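You operate a simulated robot arm through the tools that you are given. There is no shell and no other tool. Be economical: measure what you need, move in short steps, check, and stop when the job is done.

You run a simulated robot arm. Do the job below in one go: nothing can be reset, and whatever is moved stays where it is left.

JOB
Give the yellow-tied open skein 5 turns on the twister.
Fine: then lay it on the grey mat and, last, turn the knob back to 0.

Only the result counts: the job must be done as asked and must still hold three seconds after the hand-in. Knocking over, shifting, dropping, spilling or breaking anything else fails it.

ROBOT AND FRAMES
A 7-joint arm with a fingered hand, fixed in place. Base frame: the origin is at the foot of the arm, x ahead of it, y to its left, z up; the work surface is at about z = 0.84. Units: m, degrees, N and s.
With the tool pointing down near the work surface it reaches from about 0.2 to 0.8 m from the base axis. Its first joint turns from -166.0 to 166.0 degrees. Payload 4.9 kg.
The TCP is the grasp point between the finger pads, 0.032 m short of the fingertips. In the tool frame z runs along the fingers and y along their closing line. Largest opening 0.192 m; the body of the gripper starts 0.089 m behind the TCP. The gripper is a hand of 3 fingers: y runs from the thumb to the fingers, the wrist lies at [0, 0, -0.267] in the tool frame, and closing takes about 1.5 s.
Orientation is that of the tool frame in the base frame, as [roll, pitch, yaw] about the fixed x, y, z axes, in that order (R = Rz(yaw) Ry(pitch) Rx(roll)). With the fingers straight down and closing along the base's y, the tool's x points along the base's -x, its y along +y and its z along -z.

CONTROLS
- The arm moves only by the tool drive_tool. Its arguments are lists of equal length, an entry for each row: "travel": the shift along the tool's x, y, z in units of 20 mm (1.0 is 20 mm), a list of three; "angular": the turn, a rotation vector about the tool's x, y, z in units of 8 degrees (1.0 is 8 degrees), a list of three. In form: {"travel": [[dx, dy, dz], ...], "angular": [[ax, ay, az], ...]}. A call has 1 to 10 rows; each row shifts and turns the commanded pose from where the row before left it, along the tool's axes as they then stand. "jaw" is the closure, from 0 (fully open) to 1 (shut), set as the call begins (left out, the last holds). A call with a number of a shift or a turn outside -1 to 1 is refused whole. Each row takes 0.2 s and may step no farther than 0.05 m and 8.6 degrees from the row before; otherwise, or with a gripper value out of range, the whole call is refused. Where a pose cannot be reached the arm comes as near as it can. A force on the tool above 90 N (or 10 N above the force at the start of the call, whichever is more), or a blocked arm, ends the call early, and 0.2 s more pass. The fingers move at their own pace (about 0.153 m/s each) and stop on an object; they squeeze with about 31 N. The grip force told is the motor's: it shows also when the fingers shut on nothing. Time passes only in rows, and 0.2 s behind the last, so rows that do not move let the fingers close. It gives the time, the measured TCP pose, the force on the tool (base axes), the opening and the grip force at its end, in the units of the frame above (readings bear some noise), with the torque about the TCP (base axes, N m) and any sound that the robot's microphone picked up.
- Cameras (640 x 400 px; columns grow to the right, rows downward): "scene" is fixed at [0.401, 0.4985, 1.5508]; the picture's right is [-0.94, -0.34, 0.00], its down [-0.30, 0.83, -0.47] and it looks along [0.16, -0.44, -0.88] (base axes); focal length 214 px, centre (320, 200). "wrist" rides on the gripper at [0.08, -0.046, -0.113] in the tool frame; the picture's right is [0.50, 0.87, 0.00], its down [-0.67, 0.39, -0.63] and it looks along [-0.55, 0.32, 0.78] (tool axes); focal length 226 px, centre (320, 200). There is no depth. A picture from a camera that has moved, and an enlarged one, comes with that camera's place and axes in the base frame and with its lens.
- camera(camera): a new picture of that camera. It takes no simulated time.
- set_grasp(shape): the hand has 3 fingers and takes this shape, open, in about a second: jaw (thumb against the fingers, like two jaws); tri (thumb and two fingers); tip (a fingertip pinch); poke (one finger out to press); point (the index stretched); flat (the hand flat); cup (the hand cupped); fist (a fist). The gripper value then closes the fingers along that shape, each until it touches; the sizes above hold for jaw. It gives what a move gives, with no picture.
- zoom(camera, box): a new picture of the part [left, top, right, bottom] of that camera's present view, enlarged. It takes no simulated time.
- finish_job(): hands the job in; it is judged then, once.

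Go step by step. Nothing tells you positions but the pictures and the camera data: compare them with the known pose of the tool, close in by small moves and look again before you grip or let go. The budget is 120 turns and 68 pictures, counting those below and the enlarged ones. Unless the task says otherwise, let go and move clear before handing in.

The tools are called as a command line: name --argument value ..., lists and objects as JSON in quotes. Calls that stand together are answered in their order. drive_tool: Moves the arm, as the interface text tells. Its arguments: {"type":"object","properties":{"travel":{"type":"array"},"angular":{"type":"array"},"jaw":{"type":"number"}},"required":["travel","angular"]} The other tools are called the same way: set_grasp (shape) gives the hand a shape; camera (camera) takes a picture; zoom (camera, box) takes an enlarged picture of a part of a camera's view; finish_job () hands the job in.

At the start:

```text
time: 0.0
ee_pos: [0.4616, 0.0637, 1.2949]
orientation: [180.0, 0.0, 180.0]
wrist_force: [-0.5, 0.4, 0.1]
wrist_torque: [0.03, -0.03, 0.01]
opening: 0.1918
grip_force: 0.1
shape: jaw
```

scene: 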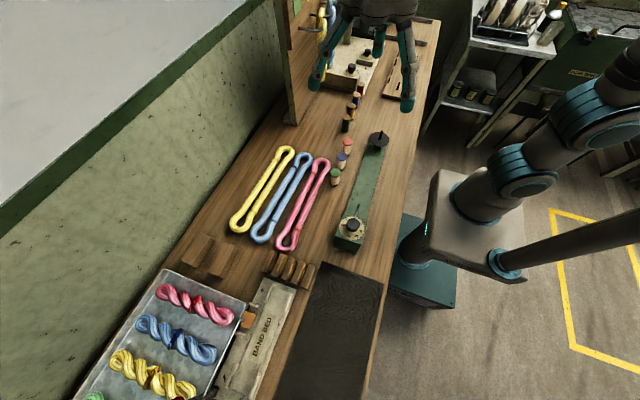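
wrist: 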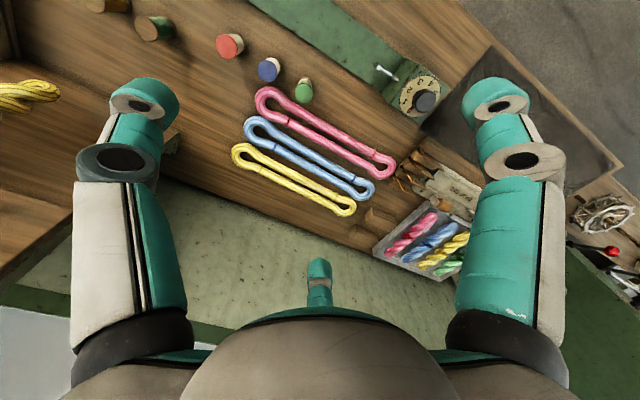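

I see three open skeins (yellow, blue, pink), a green twister with a dial and a dark mat. I'll zoom to find the yellow tie and the twister details.

zoom --camera "scene" --box '[220, 120, 400, 260]'

zoom --camera "wrist" --box '[220, 30, 480, 230]'

zoom --camera "scene" --box '[60, 230, 400, 400]'

```text
2.86 times, centred on (310, 190) of scene
camera zoom: at [0.401, 0.4985, 1.5508], right [-0.94, -0.34, 0.0], down [-0.3, 0.83, -0.47], along [0.16, -0.44, -0.88], focal length 613 px, centre (349, 229)
```

zoom: 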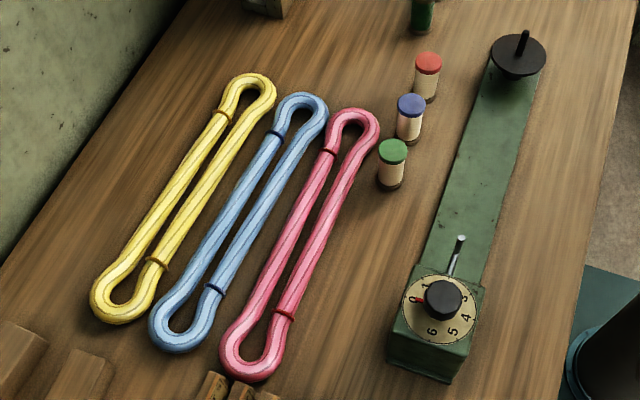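

```text
2.00 times, centred on (350, 130) of wrist
camera zoom: at [0.38, 0.0175, 1.4084], right [-0.5, 0.87, 0.0], down [0.67, 0.39, 0.63], along [0.55, 0.32, -0.78], focal length 452 px, centre (260, 340)
```

zoom: 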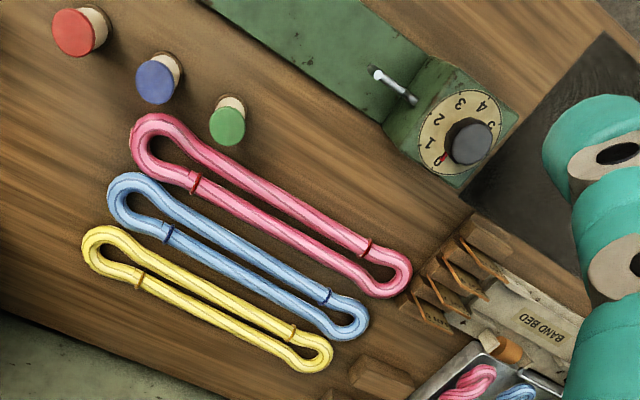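

```text
1.88 times, centred on (230, 315) of scene
camera zoom: at [0.401, 0.4985, 1.5508], right [-0.94, -0.34, 0.0], down [-0.3, 0.83, -0.47], along [0.16, -0.44, -0.88], focal length 404 px, centre (489, -16)
```

zoom: 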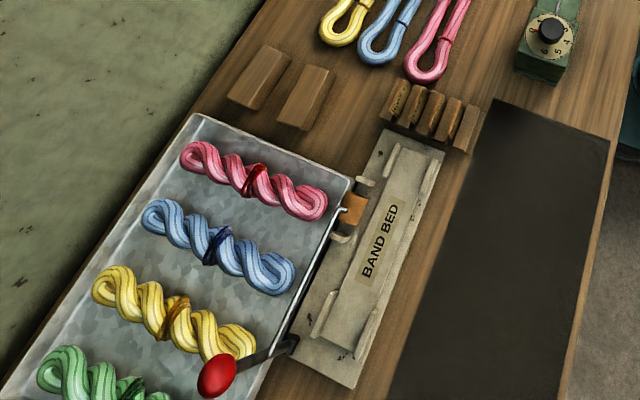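

The yellow skein carries yellow ties, lying about x 0.75, y -0.02 to 0.34. The twister runs along y at x≈0.39. I'll move back to look at the twister with the wrist camera.

drive_tool --travel '[[1, -0.9, 0.5], [1, -0.9, 0.5], [1, -0.9, 0.5], [1, -0.9, 0.5], [1, -0.9, 0.5], [1, -0.9, 0.5], [1, -0.9, 0.5], [1, -0.9, 0.5]]' --angular '[[0, 0, 0], [0, 0, 0], [0, 0, 0], [0, 0, 0], [0, 0, 0], [0, 0, 0], [0, 0, 0], [0, 0, 0]]'

camera --camera "wrist"

zoom --camera "scene" --box '[320, 180, 400, 260]'

```text
time: 1.8
ee_pos: [0.2995, -0.0815, 1.2148]
orientation: [180.0, 0.1, -179.9]
wrist_force: [-0.7, -0.3, 0.1]
wrist_torque: [-0.01, -0.03, 0.0]
opening: 0.1919
grip_force: 0.0
shape: jaw
```

```text
62 pictures are left
camera wrist: at [0.2197, -0.1269, 1.3284], right [-0.5, 0.87, 0.0], down [0.67, 0.39, 0.63], along [0.55, 0.32, -0.77], focal length 226 px, centre (320, 200)
```

wrist: 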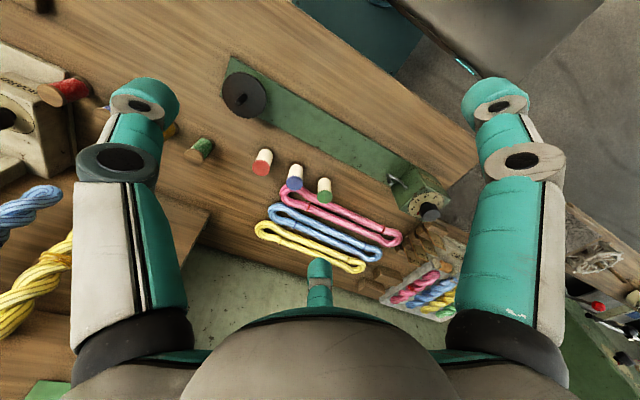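

```text
5.00 times, centred on (360, 220) of scene
camera zoom: at [0.401, 0.4985, 1.5508], right [-0.94, -0.34, 0.0], down [-0.3, 0.83, -0.47], along [0.16, -0.44, -0.88], focal length 1072 px, centre (120, 100)
```

zoom: 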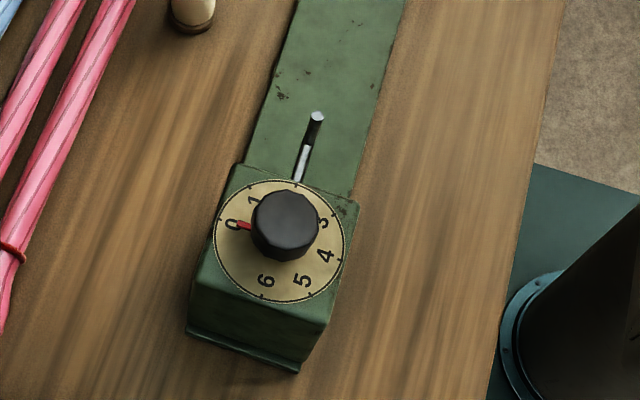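

The dial sits flat on the box, numbered 0–6 clockwise, with a hook facing the far disc peg. I'll enlarge both the disc and the hook.

zoom --camera "wrist" --box '[200, 50, 300, 130]'

zoom --camera "wrist" --box '[360, 150, 470, 240]'

zoom --camera "scene" --box '[350, 120, 410, 165]'

```text
5.00 times, centred on (250, 90) of wrist
camera zoom: at [0.2197, -0.1269, 1.3284], right [-0.5, 0.87, 0.0], down [0.67, 0.39, 0.63], along [0.55, 0.32, -0.77], focal length 1130 px, centre (670, 750)
```

zoom: 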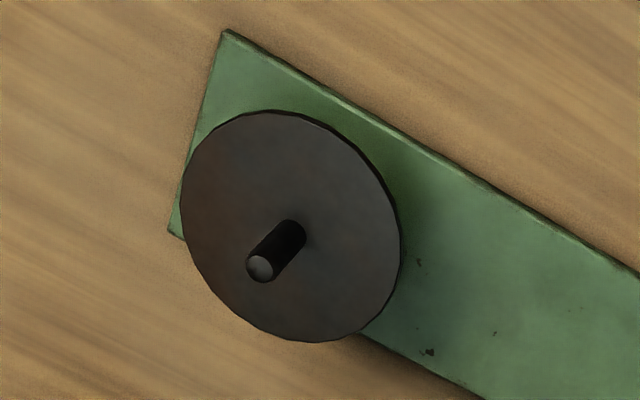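

```text
4.44 times, centred on (415, 195) of wrist
camera zoom: at [0.2197, -0.1269, 1.3284], right [-0.5, 0.87, 0.0], down [0.67, 0.39, 0.63], along [0.55, 0.32, -0.77], focal length 1005 px, centre (-102, 222)
```

zoom: 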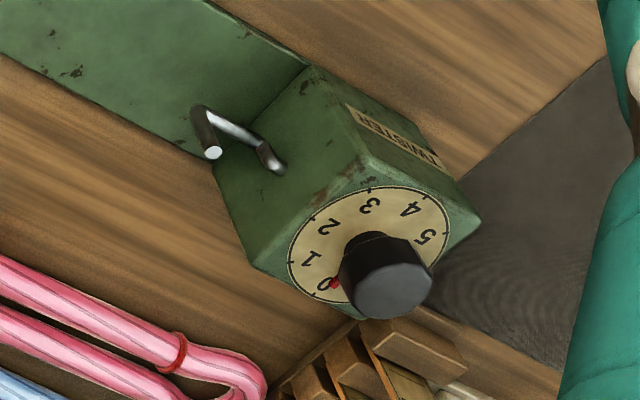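

```text
8.89 times, centred on (380, 142) of scene
camera zoom: at [0.401, 0.4985, 1.5508], right [-0.94, -0.34, 0.0], down [-0.3, 0.83, -0.47], along [0.16, -0.44, -0.88], focal length 1906 px, centre (-213, 711)
```

zoom: 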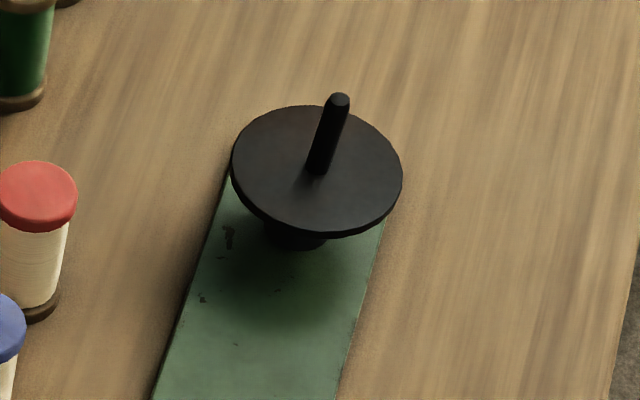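

Peg stands at about (0.388, -0.191), flange z 0.882, top 0.925; hook pin at (0.389, 0.151), z 0.886–0.921. I'll turn the hand so the thumb and fingers straddle the skein, then travel over the yellow skein.

drive_tool --travel '[[0, 0, 0], [0, 0, 0], [0, 0, 0], [0, 0, 0], [0, 0, 0], [0, 0, 0], [0, 0, 0], [0, 0, 0], [0, 0, 0], [0, 0, 0]]' --angular '[[0, 0, 1], [0, 0, 1], [0, 0, 1], [0, 0, 1], [0, 0, 1], [0, 0, 1], [0, 0, 1], [0, 0, 1], [0, 0, 1], [0, 0, 1]]'

drive_tool --travel '[[0, 0, 0], [0, 0, 0], [0.9, 1, 0], [0.9, 1, 0], [0.9, 1, 0], [0.9, 1, 0], [0.9, 1, 0], [0.9, 1, 0], [0.9, 1, 0], [0.9, 1, 0]]' --angular '[[0, 0, 0.8], [0, 0, 0.75], [0, 0, 0], [0, 0, 0], [0, 0, 0], [0, 0, 0], [0, 0, 0], [0, 0, 0], [0, 0, 0], [0, 0, 0]]'

drive_tool --travel '[[0.5, 1, 0.5], [0.5, 1, 0.5], [0.5, 1, 0.5], [0.5, 1, 0.5], [0.5, 1, 0.5], [0.5, 1, 0.5], [0.5, 1, 0.5], [0.5, 1, 0.5], [0.5, 1, 0.5], [0.5, 1, 0.5]]' --angular '[[0, 0, 0], [0, 0, 0], [0, 0, 0], [0, 0, 0], [0, 0, 0], [0, 0, 0], [0, 0, 0], [0, 0, 0], [0, 0, 0], [0, 0, 0]]'

camera --camera "wrist"

camera --camera "scene"

```text
time: 4.0
ee_pos: [0.3012, -0.0799, 1.2166]
orientation: [-180.0, 0.0, 99.9]
wrist_force: [-1.1, 0.5, -0.6]
wrist_torque: [0.01, 0.02, -0.01]
opening: 0.192
grip_force: 0.2
shape: jaw
```

```text
time: 6.2
ee_pos: [0.4659, 0.0562, 1.2163]
orientation: [180.0, 0.0, 87.5]
wrist_force: [0.3, 0.8, 0.1]
wrist_torque: [-0.01, -0.02, -0.01]
opening: 0.1922
grip_force: 0.1
shape: jaw
```

```text
time: 8.4
ee_pos: [0.67, 0.1488, 1.1175]
orientation: [180.0, -0.1, 87.7]
wrist_force: [0.3, 0.2, 0.5]
wrist_torque: [0.01, -0.01, -0.01]
opening: 0.1921
grip_force: 0.1
shape: jaw
```

```text
57 pictures are left
camera wrist: at [0.6267, 0.2304, 1.2293], right [0.89, 0.46, 0.0], down [0.36, -0.69, 0.63], along [0.29, -0.56, -0.78], focal length 226 px, centre (320, 200)
```

wrist: 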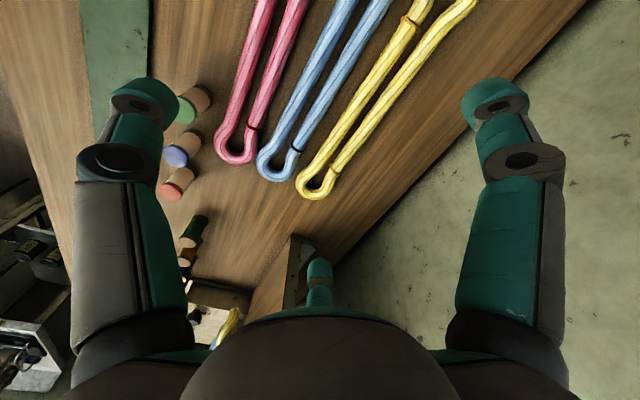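

```text
56 pictures are left
```

scene: 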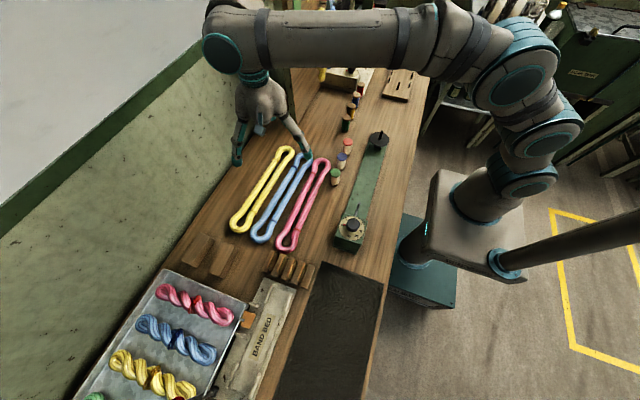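

The hand is over the skeins, high up. I'll partly close it in the air to see how the fingers move in this shape.

drive_tool --travel '[[0, 0, 0], [0, 0, 0], [0, 0, 0], [0, 0, 0], [0, 0, 0]]' --angular '[[0, 0, 0], [0, 0, 0], [0, 0, 0], [0, 0, 0], [0, 0, 0]]' --jaw 0.55

camera --camera "wrist"

zoom --camera "scene" --box '[200, 60, 340, 180]'

```text
time: 9.6
ee_pos: [0.6695, 0.1489, 1.1149]
orientation: [180.0, -0.1, 87.6]
wrist_force: [0.0, 0.2, 0.2]
wrist_torque: [0.01, -0.01, 0.02]
opening: 0.0867
grip_force: 0.0
shape: jaw
```

```text
55 pictures are left
camera wrist: at [0.6266, 0.2302, 1.2285], right [0.89, 0.46, 0.0], down [0.36, -0.69, 0.63], along [0.29, -0.56, -0.78], focal length 226 px, centre (320, 200)
```

wrist: 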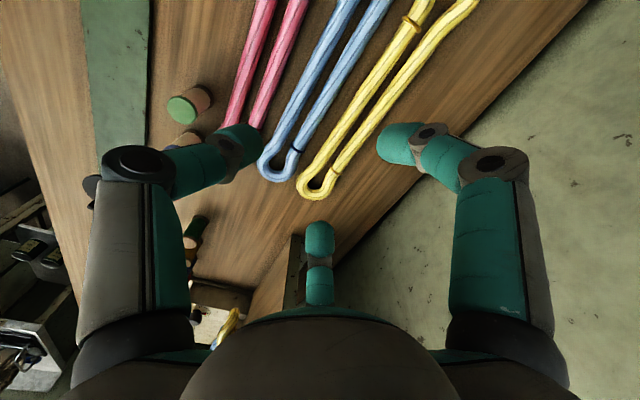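

```text
3.33 times, centred on (270, 120) of scene
camera zoom: at [0.401, 0.4985, 1.5508], right [-0.94, -0.34, 0.0], down [-0.3, 0.83, -0.47], along [0.16, -0.44, -0.88], focal length 715 px, centre (487, 467)
```

zoom: 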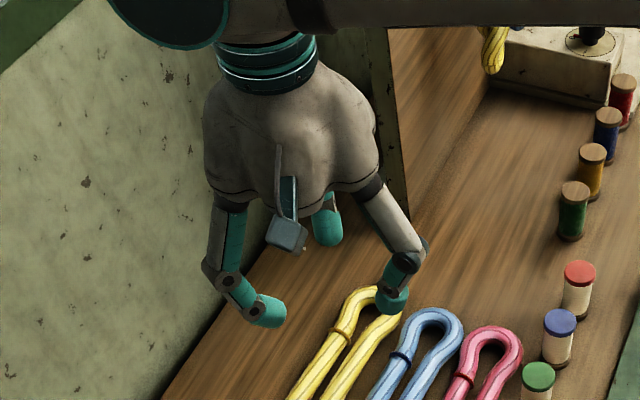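

In this shape the fingers close radially. I'll check whether the tip pinch is better suited.

set_grasp --shape "tip"

drive_tool --travel '[[0, 0, 0], [0, 0, 0], [0, 0, 0], [0, 0, 0], [0, 0, 0]]' --angular '[[0, 0, 0], [0, 0, 0], [0, 0, 0], [0, 0, 0], [0, 0, 0]]' --jaw 0.6

camera --camera "wrist"

zoom --camera "scene" --box '[200, 60, 340, 180]'

```text
time: 10.5
ee_pos: [0.6694, 0.1488, 1.1159]
orientation: [180.0, 0.0, 87.6]
wrist_force: [0.2, -0.1, 0.0]
wrist_torque: [-0.03, 0.03, 0.01]
opening: 0.1918
grip_force: 0.1
shape: tip
```

```text
time: 11.7
ee_pos: [0.6694, 0.1477, 1.1154]
orientation: [180.0, 0.0, 87.6]
wrist_force: [0.1, 0.5, 0.2]
wrist_torque: [0.01, 0.0, 0.0]
opening: 0.0772
grip_force: 0.1
shape: tip
```

```text
53 pictures are left
camera wrist: at [0.6266, 0.2302, 1.2285], right [0.89, 0.46, 0.0], down [0.36, -0.69, 0.63], along [0.29, -0.56, -0.78], focal length 226 px, centre (320, 200)
```

wrist: 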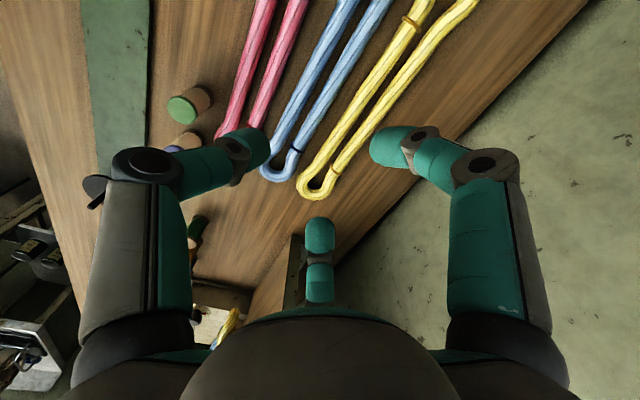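

```text
3.33 times, centred on (270, 120) of scene
camera zoom: at [0.401, 0.4985, 1.5508], right [-0.94, -0.34, 0.0], down [-0.3, 0.83, -0.47], along [0.16, -0.44, -0.88], focal length 715 px, centre (487, 467)
```

zoom: 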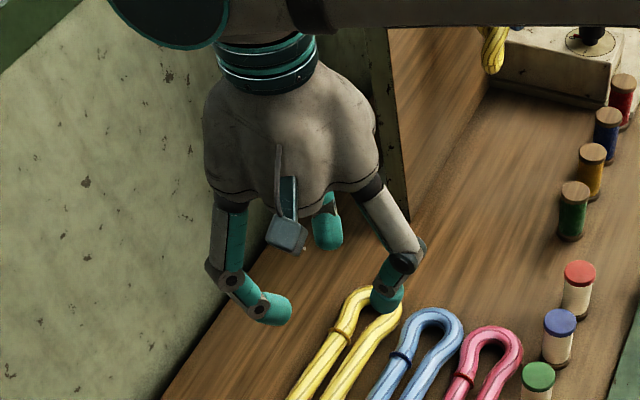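

The shapes look alike, so I'll use jaw. Next I measure the gap between the yellow and blue skeins.

zoom --camera "scene" --box '[225, 145, 335, 250]'

set_grasp --shape "jaw"

```text
3.81 times, centred on (280, 198) of scene
camera zoom: at [0.401, 0.4985, 1.5508], right [-0.94, -0.34, 0.0], down [-0.3, 0.83, -0.47], along [0.16, -0.44, -0.88], focal length 817 px, centre (472, 210)
```

zoom: 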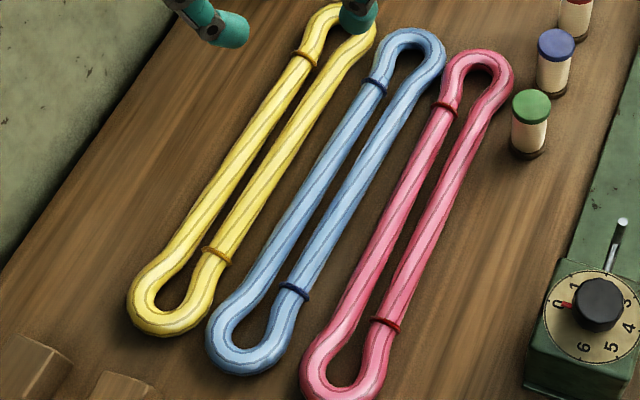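

```text
time: 12.6
ee_pos: [0.6701, 0.1493, 1.1167]
orientation: [180.0, 0.0, 87.6]
wrist_force: [-0.5, -0.5, -1.6]
wrist_torque: [-0.01, 0.02, -0.02]
opening: 0.1919
grip_force: 0.0
shape: jaw
```

Gap between yellow and blue is about 0.027 m and the yellow is about 0.049 m wide. I'll half-close the hand to about 0.065 and move to hover above the middle.

drive_tool --travel '[[0.1, 1, 0.8], [0.1, 1, 0.8], [0.1, 1, 0.8], [0.1, 0.9, 0.8], [0, 0.25, 0.8], [0, 0, 1], [0, 0, 0], [0, 0, 0]]' --angular '[[0, 0, 0], [0, 0, 0], [0, 0, 0], [0, 0, 0], [0, 0, 0], [0, 0, 0], [0, 0, 0], [0, 0, 0]]' --jaw 0.66

camera --camera "wrist"

zoom --camera "scene" --box '[200, 100, 340, 220]'

```text
time: 14.4
ee_pos: [0.7531, 0.152, 1.0155]
orientation: [180.0, 0.0, 87.6]
wrist_force: [0.5, 0.0, 0.2]
wrist_torque: [-0.01, 0.0, 0.0]
opening: 0.0658
grip_force: 0.1
shape: jaw
```

```text
50 pictures are left
camera wrist: at [0.7104, 0.2347, 1.1281], right [0.89, 0.46, 0.0], down [0.36, -0.69, 0.63], along [0.29, -0.56, -0.78], focal length 226 px, centre (320, 200)
```

wrist: 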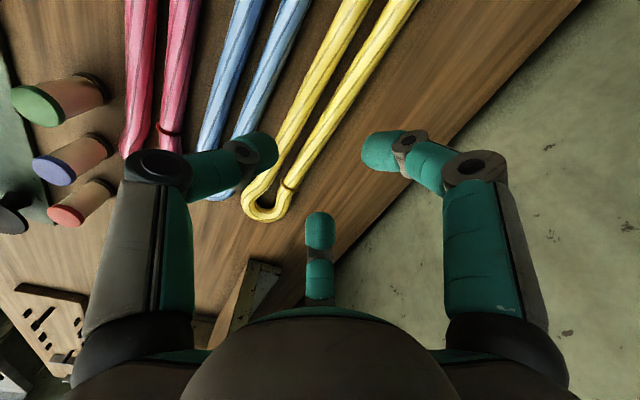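

```text
3.33 times, centred on (270, 160) of scene
camera zoom: at [0.401, 0.4985, 1.5508], right [-0.94, -0.34, 0.0], down [-0.3, 0.83, -0.47], along [0.16, -0.44, -0.88], focal length 715 px, centre (487, 333)
```

zoom: 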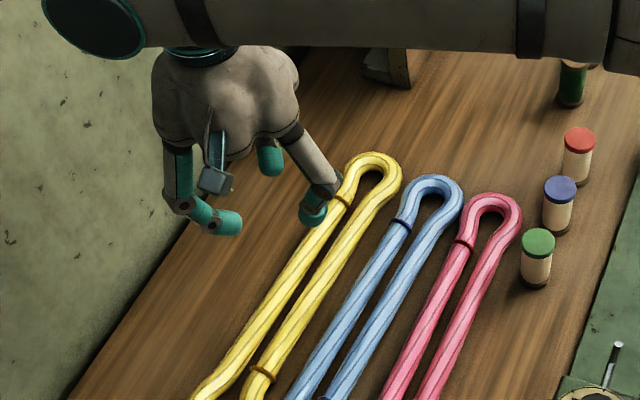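

The hand hovers at z 1.015. I'll zoom the wrist view to fix the yellow skein's line accurately.

zoom --camera "wrist" --box '[190, 0, 430, 230]'

```text
1.74 times, centred on (310, 115) of wrist
camera zoom: at [0.7104, 0.2347, 1.1281], right [0.89, 0.46, 0.0], down [0.36, -0.69, 0.63], along [0.29, -0.56, -0.78], focal length 393 px, centre (337, 348)
```

zoom: 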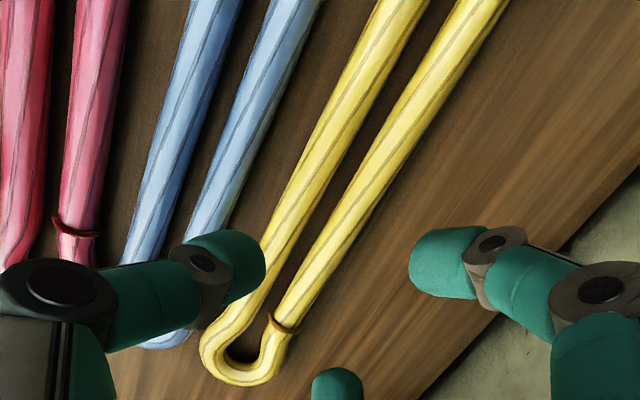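

TCP x is already about right. I'll descend partway and look again.

drive_tool --travel '[[0.1, 0, 1], [0.1, 0, 1], [0.1, 0, 1], [0.1, 0, 1], [0, 0, 0.8]]' --angular '[[0, 0, 0.2], [0, 0, 0], [0, 0, 0], [0, 0, 0], [0, 0, 0]]'

camera --camera "wrist"

zoom --camera "scene" --box '[200, 120, 320, 220]'

```text
time: 15.6
ee_pos: [0.753, 0.1603, 0.9193]
orientation: [179.9, 0.0, 86.0]
wrist_force: [0.1, -0.2, 0.6]
wrist_torque: [0.03, 0.01, -0.03]
opening: 0.0656
grip_force: 0.0
shape: jaw
```

```text
47 pictures are left
camera wrist: at [0.7129, 0.244, 1.0322], right [0.9, 0.44, 0.0], down [0.34, -0.7, 0.63], along [0.28, -0.57, -0.78], focal length 226 px, centre (320, 200)
```

wrist: 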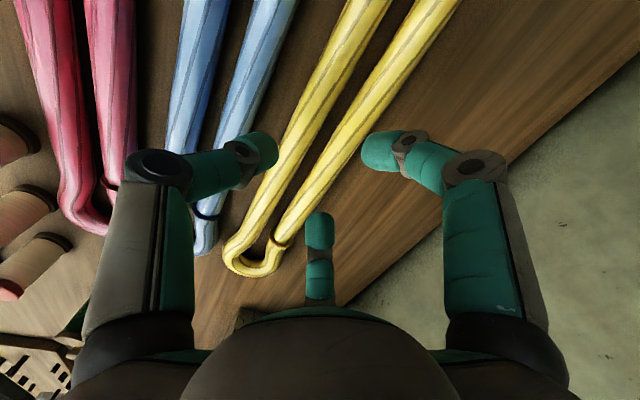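

```text
4.00 times, centred on (260, 170) of scene
camera zoom: at [0.401, 0.4985, 1.5508], right [-0.94, -0.34, 0.0], down [-0.3, 0.83, -0.47], along [0.16, -0.44, -0.88], focal length 858 px, centre (560, 320)
```

zoom: 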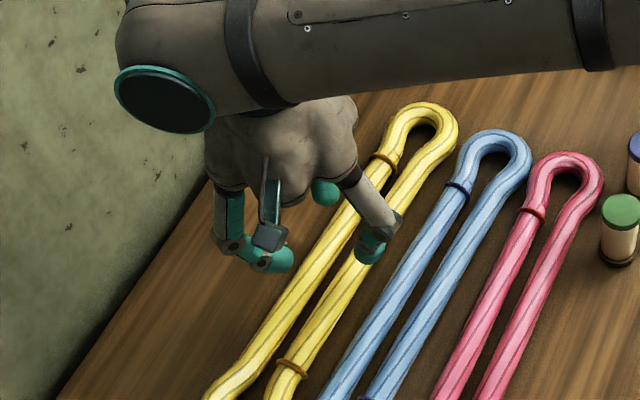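

The thumb lines up with the yellow–blue gap. Descending another 25 mm, then checking.

drive_tool --travel '[[0, 0, 0.6], [0, 0, 0.65]]' --angular '[[0, 0, 0], [0, 0, 0]]'

zoom --camera "wrist" --box '[180, 60, 440, 280]'

zoom --camera "scene" --box '[240, 150, 320, 220]'

```text
time: 16.2
ee_pos: [0.754, 0.1614, 0.8966]
orientation: [179.7, 0.0, 86.1]
wrist_force: [0.4, -1.4, 6.2]
wrist_torque: [-0.16, -0.09, -0.02]
opening: 0.0658
grip_force: 0.0
shape: jaw
```

```text
1.82 times, centred on (310, 170) of wrist
camera zoom: at [0.7133, 0.244, 1.0092], right [0.9, 0.44, 0.0], down [0.34, -0.7, 0.63], along [0.28, -0.57, -0.77], focal length 411 px, centre (338, 254)
```

zoom: 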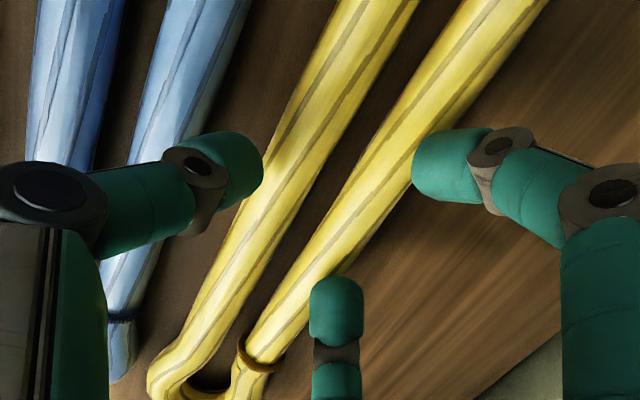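

```text
5.71 times, centred on (280, 185) of scene
camera zoom: at [0.401, 0.4985, 1.5508], right [-0.94, -0.34, 0.0], down [-0.3, 0.83, -0.47], along [0.16, -0.44, -0.88], focal length 1226 px, centre (549, 286)
```

zoom: 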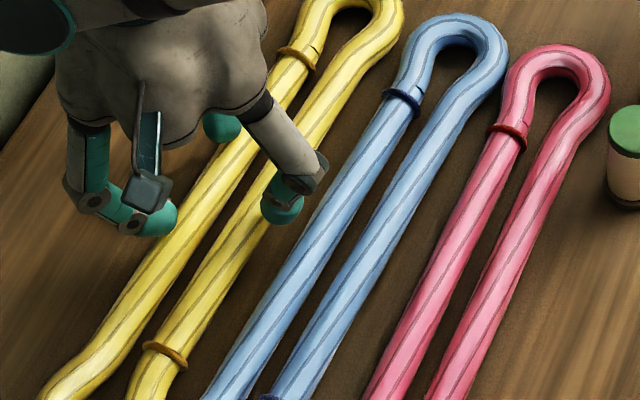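

The far finger is just touching the outer strand's top. I'll rise, open slightly, shift 3 mm toward the wall, rotate a touch, and descend again.

drive_tool --travel '[[0, 0, -0.6], [0, 0.15, 0], [0, 0, 0], [0, 0, 0.6]]' --angular '[[0, 0, 0], [0, 0, -0.2], [0, 0, 0], [0, 0, 0]]' --jaw 0.61

zoom --camera "wrist" --box '[180, 60, 440, 280]'

```text
time: 17.2
ee_pos: [0.7569, 0.1612, 0.8956]
orientation: [-180.0, 0.1, 87.6]
wrist_force: [1.0, 0.3, 0.3]
wrist_torque: [0.03, -0.05, -0.04]
opening: 0.0747
grip_force: 0.1
shape: jaw
```

```text
1.82 times, centred on (310, 170) of wrist
camera zoom: at [0.7137, 0.2422, 1.0077], right [0.89, 0.46, 0.0], down [0.36, -0.69, 0.63], along [0.29, -0.56, -0.78], focal length 411 px, centre (338, 254)
```

zoom: 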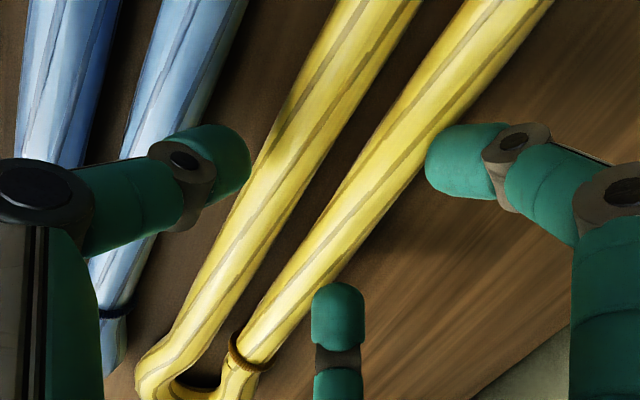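

Clear of contact now. Descending further in small steps.

drive_tool --travel '[[0, 0, 0.45]]' --angular '[[0, 0, 0]]'

drive_tool --travel '[[0, 0, 0.35]]' --angular '[[0, 0, 0]]'

zoom --camera "wrist" --box '[180, 60, 440, 280]'

zoom --camera "scene" --box '[240, 150, 320, 220]'

```text
time: 17.6
ee_pos: [0.7566, 0.16, 0.8854]
orientation: [-180.0, 0.0, 87.6]
wrist_force: [-0.6, 0.0, 0.0]
wrist_torque: [0.01, 0.0, 0.01]
opening: 0.0753
grip_force: 0.0
shape: jaw
```

```text
time: 18.0
ee_pos: [0.7566, 0.1607, 0.8801]
orientation: [179.9, -0.1, 87.7]
wrist_force: [2.1, 0.7, 7.0]
wrist_torque: [0.04, 0.04, 0.01]
opening: 0.0775
grip_force: 3.4
shape: jaw
```

```text
1.82 times, centred on (310, 170) of wrist
camera zoom: at [0.7139, 0.2426, 0.9927], right [0.89, 0.46, 0.0], down [0.36, -0.69, 0.63], along [0.29, -0.56, -0.77], focal length 411 px, centre (338, 254)
```

zoom: 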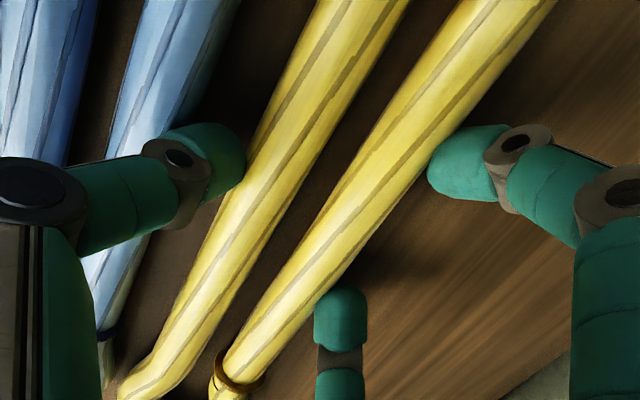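

```text
5.71 times, centred on (280, 185) of scene
camera zoom: at [0.401, 0.4985, 1.5508], right [-0.94, -0.34, 0.0], down [-0.3, 0.83, -0.47], along [0.16, -0.44, -0.88], focal length 1226 px, centre (549, 286)
```

zoom: 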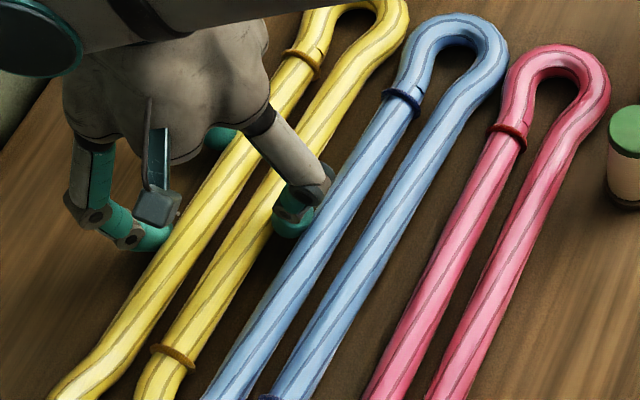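

All three fingertips seem to touch the table evenly. I'll raise 3 mm and close.

drive_tool --travel '[[0, 0, -0.15], [0, 0, 0], [0, 0, 0], [0, 0, 0], [0, 0, 0], [0, 0, 0]]' --angular '[[0, 0, 0], [0, 0, 0], [0, 0, 0], [0, 0, 0], [0, 0, 0], [0, 0, 0]]' --jaw 1.0

zoom --camera "wrist" --box '[180, 60, 440, 280]'

zoom --camera "scene" --box '[220, 130, 340, 250]'

```text
time: 19.4
ee_pos: [0.7565, 0.1602, 0.8816]
orientation: [179.9, 0.0, 87.6]
wrist_force: [1.8, 1.5, 8.5]
wrist_torque: [0.01, -0.02, -0.03]
opening: 0.0538
grip_force: 31.2
shape: jaw
```

```text
1.82 times, centred on (310, 170) of wrist
camera zoom: at [0.7134, 0.2424, 0.9948], right [0.89, 0.46, 0.0], down [0.36, -0.69, 0.63], along [0.29, -0.56, -0.78], focal length 411 px, centre (338, 254)
```

zoom: 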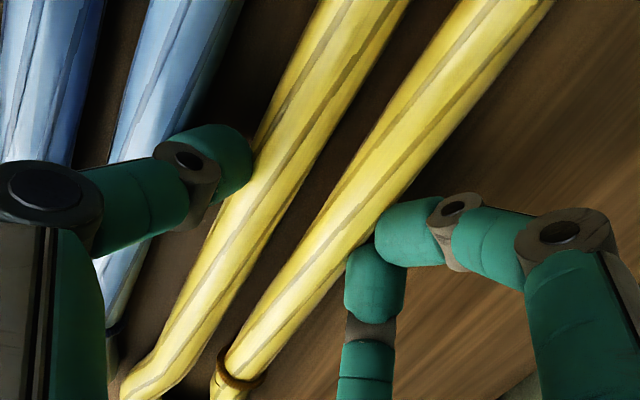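

```text
3.33 times, centred on (280, 190) of scene
camera zoom: at [0.401, 0.4985, 1.5508], right [-0.94, -0.34, 0.0], down [-0.3, 0.83, -0.47], along [0.16, -0.44, -0.88], focal length 715 px, centre (453, 233)
```

zoom: 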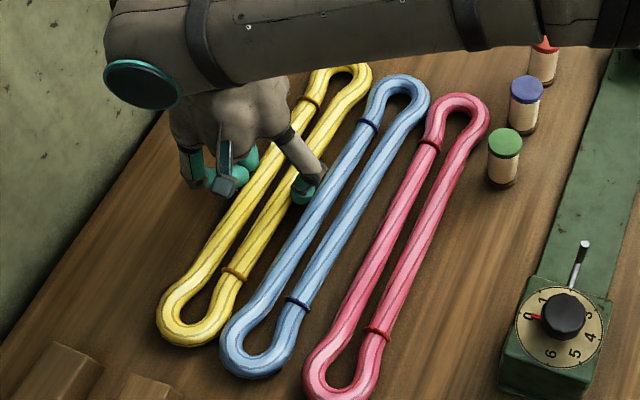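

The grip reads 31 N with the skein held about 0.054 wide. Lifting gently.

drive_tool --travel '[[0, 0, -0.4], [0, 0, -0.6], [0, 0, -1], [0, 0, -1]]' --angular '[[0, 0, 0], [0, 0, 0], [0, 0, 0], [0, 0, 0]]'

zoom --camera "scene" --box '[200, 100, 360, 250]'

```text
time: 20.4
ee_pos: [0.7557, 0.1606, 0.9411]
orientation: [-179.9, -0.1, 87.6]
wrist_force: [-0.2, -0.9, -0.1]
wrist_torque: [0.02, 0.02, -0.01]
opening: 0.0393
grip_force: 30.8
shape: jaw
```

```text
2.67 times, centred on (280, 175) of scene
camera zoom: at [0.401, 0.4985, 1.5508], right [-0.94, -0.34, 0.0], down [-0.3, 0.83, -0.47], along [0.16, -0.44, -0.88], focal length 572 px, centre (427, 267)
```

zoom: 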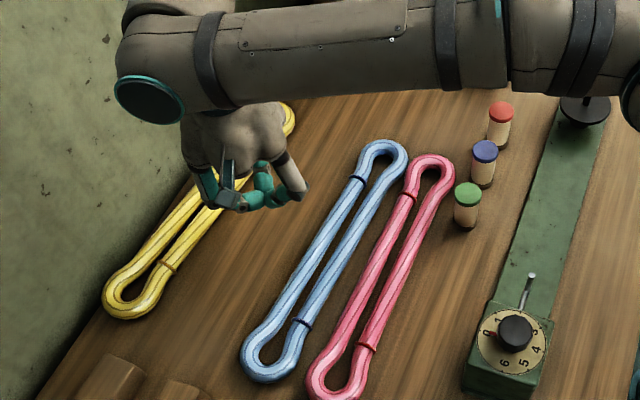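

The skein appears to have slid toward the wall. I'll check with the wrist camera.

camera --camera "wrist"

zoom --camera "scene" --box '[220, 110, 320, 190]'

```text
37 pictures are left
camera wrist: at [0.7132, 0.2426, 1.0537], right [0.89, 0.46, 0.0], down [0.36, -0.69, 0.63], along [0.29, -0.56, -0.78], focal length 226 px, centre (320, 200)
```

wrist: 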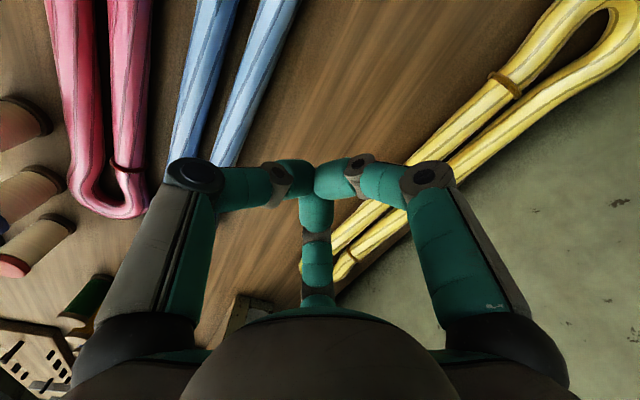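

```text
5.00 times, centred on (270, 150) of scene
camera zoom: at [0.401, 0.4985, 1.5508], right [-0.94, -0.34, 0.0], down [-0.3, 0.83, -0.47], along [0.16, -0.44, -0.88], focal length 1072 px, centre (570, 450)
```

zoom: 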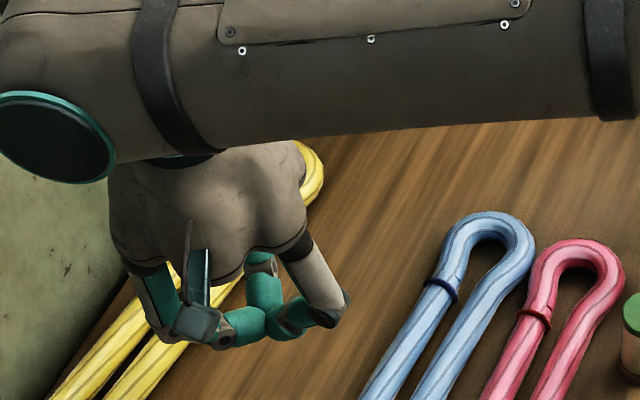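

The hand is empty; the skein slid to about (0.83,-0.02)–(0.89,0.33), toward the wall. I'll raise, and try the poke shape to hook the far eye and draw it back.

drive_tool --travel '[[-0.9, 0, -1], [-0.9, 0.2, -1], [-0.9, 0.3, -1], [-1, 0.4, -0.5], [-1, 0.4, 0], [-1, 0.4, 0], [-1, 0.4, 0], [-1, 0.4, 0]]' --angular '[[0, 0, 0], [0, 0, 0], [0, 0, 0], [0, 0, 0], [0, 0, 0], [0, 0, 0], [0, 0, 0], [0, 0, 0]]'

set_grasp --shape "poke"

camera --camera "wrist"

zoom --camera "scene" --box '[180, 50, 340, 250]'

```text
time: 22.2
ee_pos: [0.7866, 0.0029, 1.0074]
orientation: [-180.0, 0.0, 87.6]
wrist_force: [0.7, 0.1, -0.2]
wrist_torque: [-0.02, -0.02, 0.02]
opening: 0.0396
grip_force: 31.2
shape: jaw
out of reach, approached as far as the arm can: row 7, 8
```

```text
time: 23.1
ee_pos: [0.7875, 0.0024, 1.0085]
orientation: [-180.0, 0.1, 87.6]
wrist_force: [-0.2, -0.2, -0.1]
wrist_torque: [0.02, 0.01, 0.0]
opening: 0.0001
grip_force: 0.1
shape: poke
```

```text
35 pictures are left
camera wrist: at [0.7442, 0.0851, 1.1205], right [0.89, 0.46, 0.0], down [0.36, -0.69, 0.63], along [0.29, -0.56, -0.78], focal length 226 px, centre (320, 200)
```

wrist: 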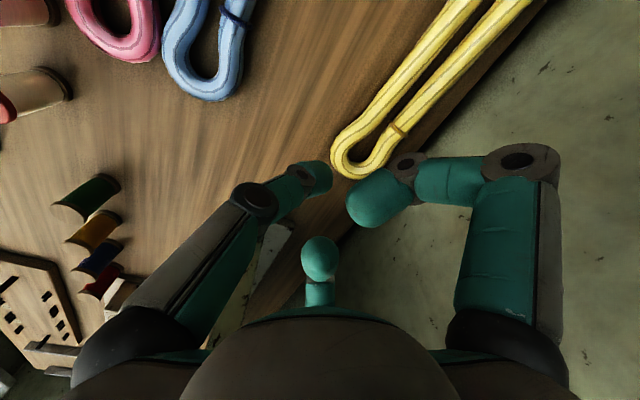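

```text
2.00 times, centred on (260, 150) of scene
camera zoom: at [0.401, 0.4985, 1.5508], right [-0.94, -0.34, 0.0], down [-0.3, 0.83, -0.47], along [0.16, -0.44, -0.88], focal length 429 px, centre (440, 300)
```

zoom: 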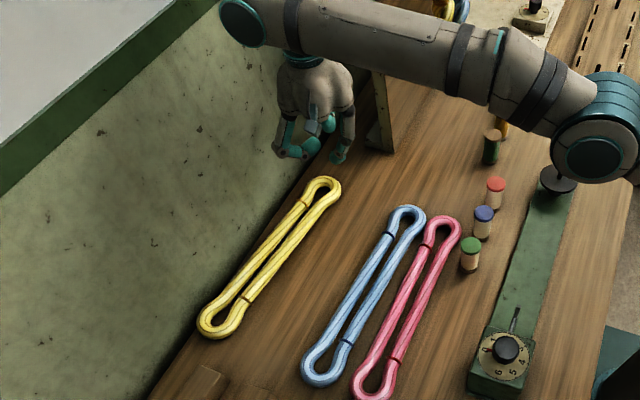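

The far eye is near (0.857,-0.02), beyond vertical reach (~0.79). I'll tilt the hand outward about 22° to reach it with the poking thumb.

drive_tool --travel '[[0, 0, 0], [0, 0, 0], [0, 0, 0], [0, 0, 0]]' --angular '[[-0.9, 0, 0], [-0.9, 0, 0], [-0.9, 0, 0], [0, 0, 0]]'

drive_tool --travel '[[0, 1, 0], [0, 0.5, 0.5], [0, 0, 0]]' --angular '[[0, 0, 0], [0, 0, 0], [0, 0, 0]]'

camera --camera "wrist"

```text
time: 24.1
ee_pos: [0.7868, 0.0036, 1.0089]
orientation: [158.3, 0.0, 87.6]
wrist_force: [0.3, 0.2, 2.1]
wrist_torque: [-0.02, 0.11, 0.01]
opening: 0.0002
grip_force: 0.0
shape: poke
```

```text
time: 24.9
ee_pos: [0.8179, 0.0016, 1.0096]
orientation: [158.4, 0.0, 87.7]
wrist_force: [0.1, 0.5, -0.8]
wrist_torque: [-0.02, -0.01, 0.07]
opening: 0.0003
grip_force: 0.1
shape: poke
```

```text
33 pictures are left
camera wrist: at [0.7373, 0.0854, 1.0977], right [0.82, 0.47, 0.32], down [0.1, -0.68, 0.73], along [0.56, -0.57, -0.6], focal length 226 px, centre (320, 200)
```

wrist: 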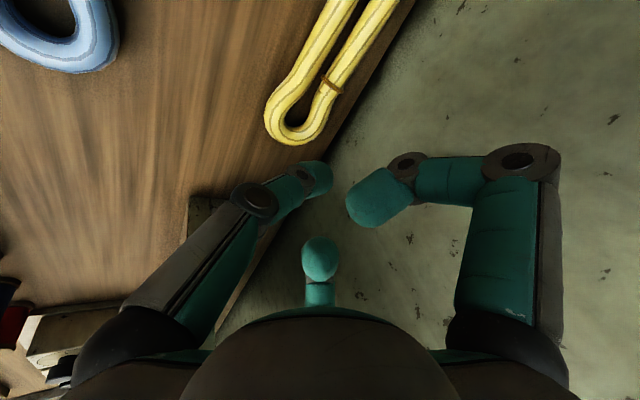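

Eye estimated at (0.856,-0.014). I'll descend with the poke tip toward it, stopping 4 cm above.

drive_tool --travel '[[-0.32, -0.07, 0.94], [-0.32, -0.07, 0.94], [0, -0.07, 0.94], [0, -0.06, 0.94], [0, -0.06, 0.94], [0, 0, 0]]' --angular '[[0, 0, 0], [0, 0, 0], [0, 0, 0], [0, 0, 0], [0, 0, 0], [0, 0, 0]]'

camera --camera "wrist"

zoom --camera "scene" --box '[220, 90, 320, 170]'

```text
time: 26.3
ee_pos: [0.8459, -0.0121, 0.9201]
orientation: [158.4, 0.0, 87.6]
wrist_force: [-0.1, 0.1, 0.0]
wrist_torque: [0.0, 0.01, -0.03]
opening: 0.0001
grip_force: 0.1
shape: poke
```

```text
32 pictures are left
camera wrist: at [0.7653, 0.0714, 1.0078], right [0.82, 0.47, 0.32], down [0.1, -0.68, 0.73], along [0.56, -0.57, -0.6], focal length 226 px, centre (320, 200)
```

wrist: 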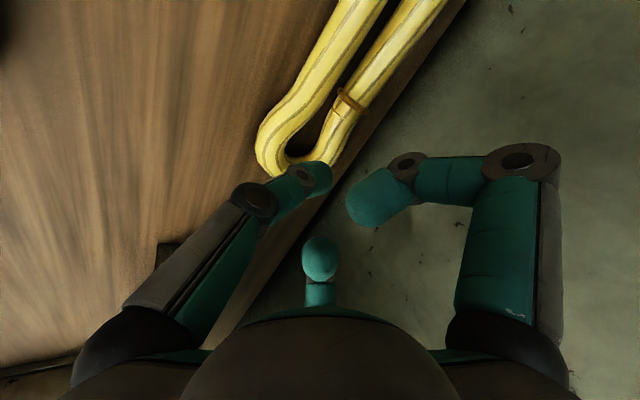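

```text
5.00 times, centred on (270, 130) of scene
camera zoom: at [0.401, 0.4985, 1.5508], right [-0.94, -0.34, 0.0], down [-0.3, 0.83, -0.47], along [0.16, -0.44, -0.88], focal length 1072 px, centre (570, 550)
```

zoom: 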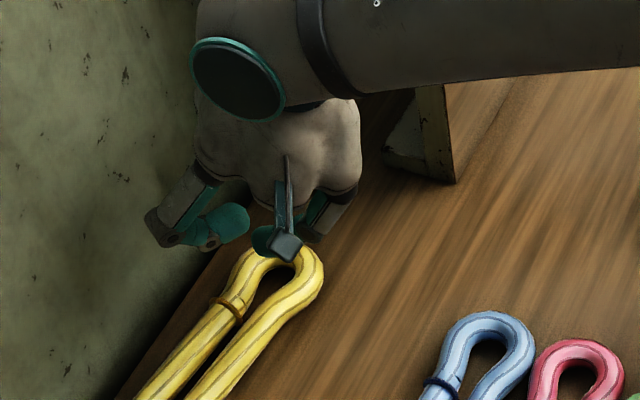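

The tip is right above the eye. Descending straight down into it.

drive_tool --travel '[[0, -0.28, 0.61], [0, -0.27, 0.61]]' --angular '[[0, 0, 0], [0, 0, 0]]'

drive_tool --travel '[[0, -0.28, 0.61]]' --angular '[[0, 0, 0]]'

zoom --camera "wrist" --box '[220, 60, 420, 240]'

```text
time: 26.9
ee_pos: [0.8468, -0.0116, 0.8931]
orientation: [158.5, 0.0, 87.5]
wrist_force: [0.0, -0.4, 0.1]
wrist_torque: [0.02, 0.02, 0.02]
opening: 0.0
grip_force: 0.0
shape: poke
```

```text
time: 27.3
ee_pos: [0.8467, -0.0122, 0.8835]
orientation: [158.0, 0.0, 87.6]
wrist_force: [1.0, -0.6, 10.1]
wrist_torque: [-0.03, 0.07, 0.0]
opening: 0.0001
grip_force: 0.1
shape: poke
```

```text
2.22 times, centred on (320, 150) of wrist
camera zoom: at [0.7646, 0.0714, 0.971], right [0.82, 0.47, 0.32], down [0.1, -0.68, 0.73], along [0.56, -0.57, -0.6], focal length 502 px, centre (320, 311)
```

zoom: 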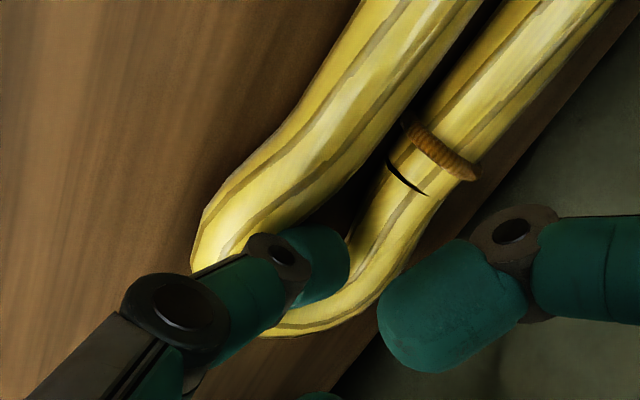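

The thumb rests in the eye with light pressure. I'll drag a short way inward (−x, −y) and check that the skein follows.

drive_tool --travel '[[-0.4, -0.45, -0.18], [-0.79, -0.9, -0.36], [-0.4, -0.45, -0.18]]' --angular '[[0, 0, 0], [0, 0, 0], [0, 0, 0]]'

camera --camera "wrist"

```text
time: 28.1
ee_pos: [0.8076, -0.0417, 0.8833]
orientation: [158.0, 0.0, 87.7]
wrist_force: [8.1, 6.2, 21.2]
wrist_torque: [0.14, 0.11, -0.07]
opening: 0.0
grip_force: 0.0
shape: poke
```

```text
29 pictures are left
camera wrist: at [0.7249, 0.0418, 0.9712], right [0.82, 0.47, 0.32], down [0.1, -0.68, 0.73], along [0.56, -0.57, -0.6], focal length 226 px, centre (320, 200)
```

wrist: 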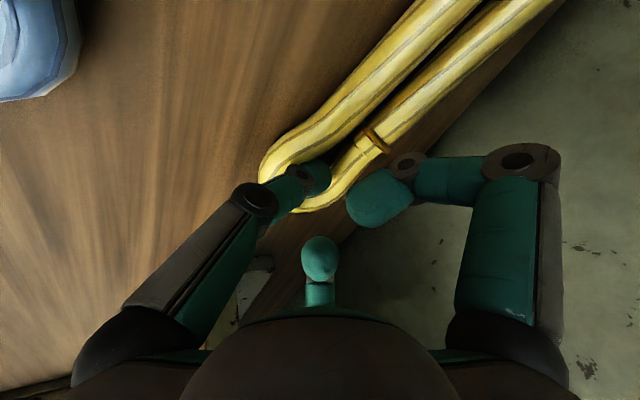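

The skein follows the thumb. Continuing to draw the far eye to about (0.715,-0.105).

drive_tool --travel '[[-0.64, -0.85, -0.5], [-0.64, -0.9, -0.36], [-0.64, -0.9, -0.36], [-0.64, -0.9, -0.36], [-0.64, -0.9, -0.36]]' --angular '[[0, 0, 0], [0, 0, 0], [0, 0, 0], [0, 0, 0], [0, 0, 0]]'

camera --camera "scene"

```text
time: 29.3
ee_pos: [0.7043, -0.1028, 0.8834]
orientation: [158.4, 0.1, 87.8]
wrist_force: [3.2, 1.7, 7.7]
wrist_torque: [0.06, 0.03, -0.03]
opening: 0.0
grip_force: 0.1
shape: poke
```

```text
28 pictures are left
```

scene: 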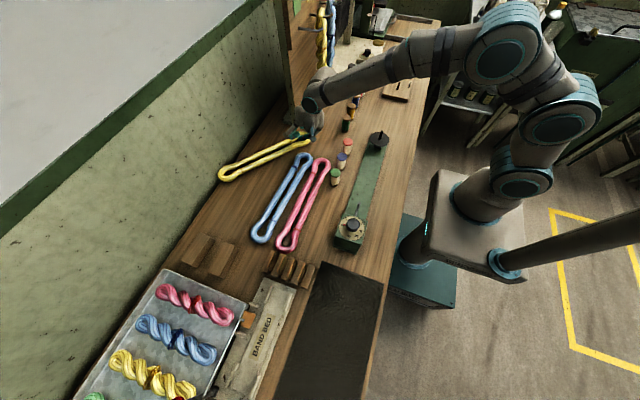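

The skein now lies diagonally from about (0.71,-0.105) to (0.90,0.16), still too far out. Drawing it a further 6 cm diagonally.

drive_tool --travel '[[-0.83, -0.66, -0.26], [-0.83, -0.66, -0.26], [-0.83, -0.66, -0.26], [-0.83, -0.66, -0.26]]' --angular '[[0, 0, 0], [0, 0, 0], [0, 0, 0], [0, 0, 0]]'

zoom --camera "scene" --box '[220, 70, 380, 190]'

```text
time: 30.3
ee_pos: [0.6447, -0.1659, 0.8826]
orientation: [158.6, 0.0, 87.6]
wrist_force: [1.6, 1.1, 3.4]
wrist_torque: [0.03, 0.01, 0.01]
opening: 0.0
grip_force: 0.0
shape: poke
```

```text
3.33 times, centred on (300, 130) of scene
camera zoom: at [0.401, 0.4985, 1.5508], right [-0.94, -0.34, 0.0], down [-0.3, 0.83, -0.47], along [0.16, -0.44, -0.88], focal length 715 px, centre (387, 433)
```

zoom: 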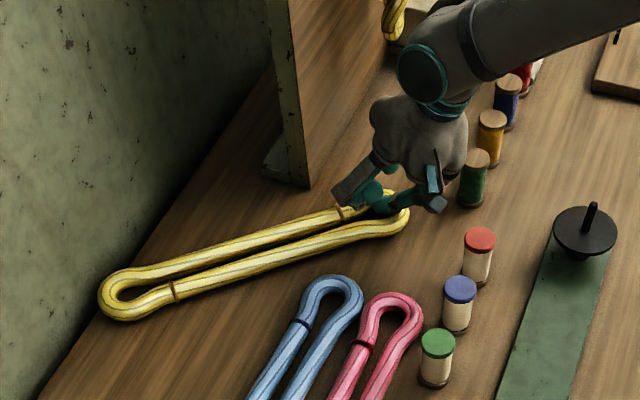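

The skein centre is now about (0.773,-0.044) at 45°, within reach and with free space around it. I'll unhook, rise, straighten the hand, and turn to 45.6° yaw.

drive_tool --travel '[[0.26, 0.22, 0.09], [0, 0.37, -0.93], [0, 0.37, -0.93], [0, 0.37, -0.93], [0, 0.37, -0.93], [0, 0.37, -0.93], [0, 0.37, -0.93], [0, 0, 0], [0, 0, 0], [0, 0, 0]]' --angular '[[0, 0, 0], [0, 0, 0], [0, 0, 0], [0, 0, 0], [0, 0, 0], [0, 0, 0], [0, 0, 0], [0.9, 0, 0], [0.9, 0, 0], [0.9, 0, 0]]'

set_grasp --shape "jaw"

drive_tool --travel '[[0, 0, 0], [0, 0, 0], [0, 0, 0], [0, 0, 0], [0, 0, 0], [0, 0, 0]]' --angular '[[0, 0, 0.9], [0, 0, 0.9], [0, 0, 0.9], [0, 0, 0.9], [0, 0, 0.85], [0, 0, 0.8]]' --jaw 0.5

```text
time: 32.5
ee_pos: [0.6507, -0.1614, 1.0043]
orientation: [-180.0, -0.1, 87.8]
wrist_force: [0.1, 0.0, 1.1]
wrist_torque: [0.0, 0.03, -0.01]
opening: 0.0
grip_force: 0.1
shape: poke
```

```text
time: 33.4
ee_pos: [0.6505, -0.1613, 1.0024]
orientation: [-180.0, 0.0, 87.7]
wrist_force: [-0.3, -0.2, -0.4]
wrist_torque: [0.0, -0.01, 0.02]
opening: 0.192
grip_force: 0.0
shape: jaw
```

```text
time: 34.8
ee_pos: [0.6513, -0.1616, 1.0037]
orientation: [-179.9, -0.1, 45.5]
wrist_force: [0.3, 0.2, -0.4]
wrist_torque: [0.04, 0.02, 0.02]
opening: 0.0967
grip_force: 0.0
shape: jaw
```

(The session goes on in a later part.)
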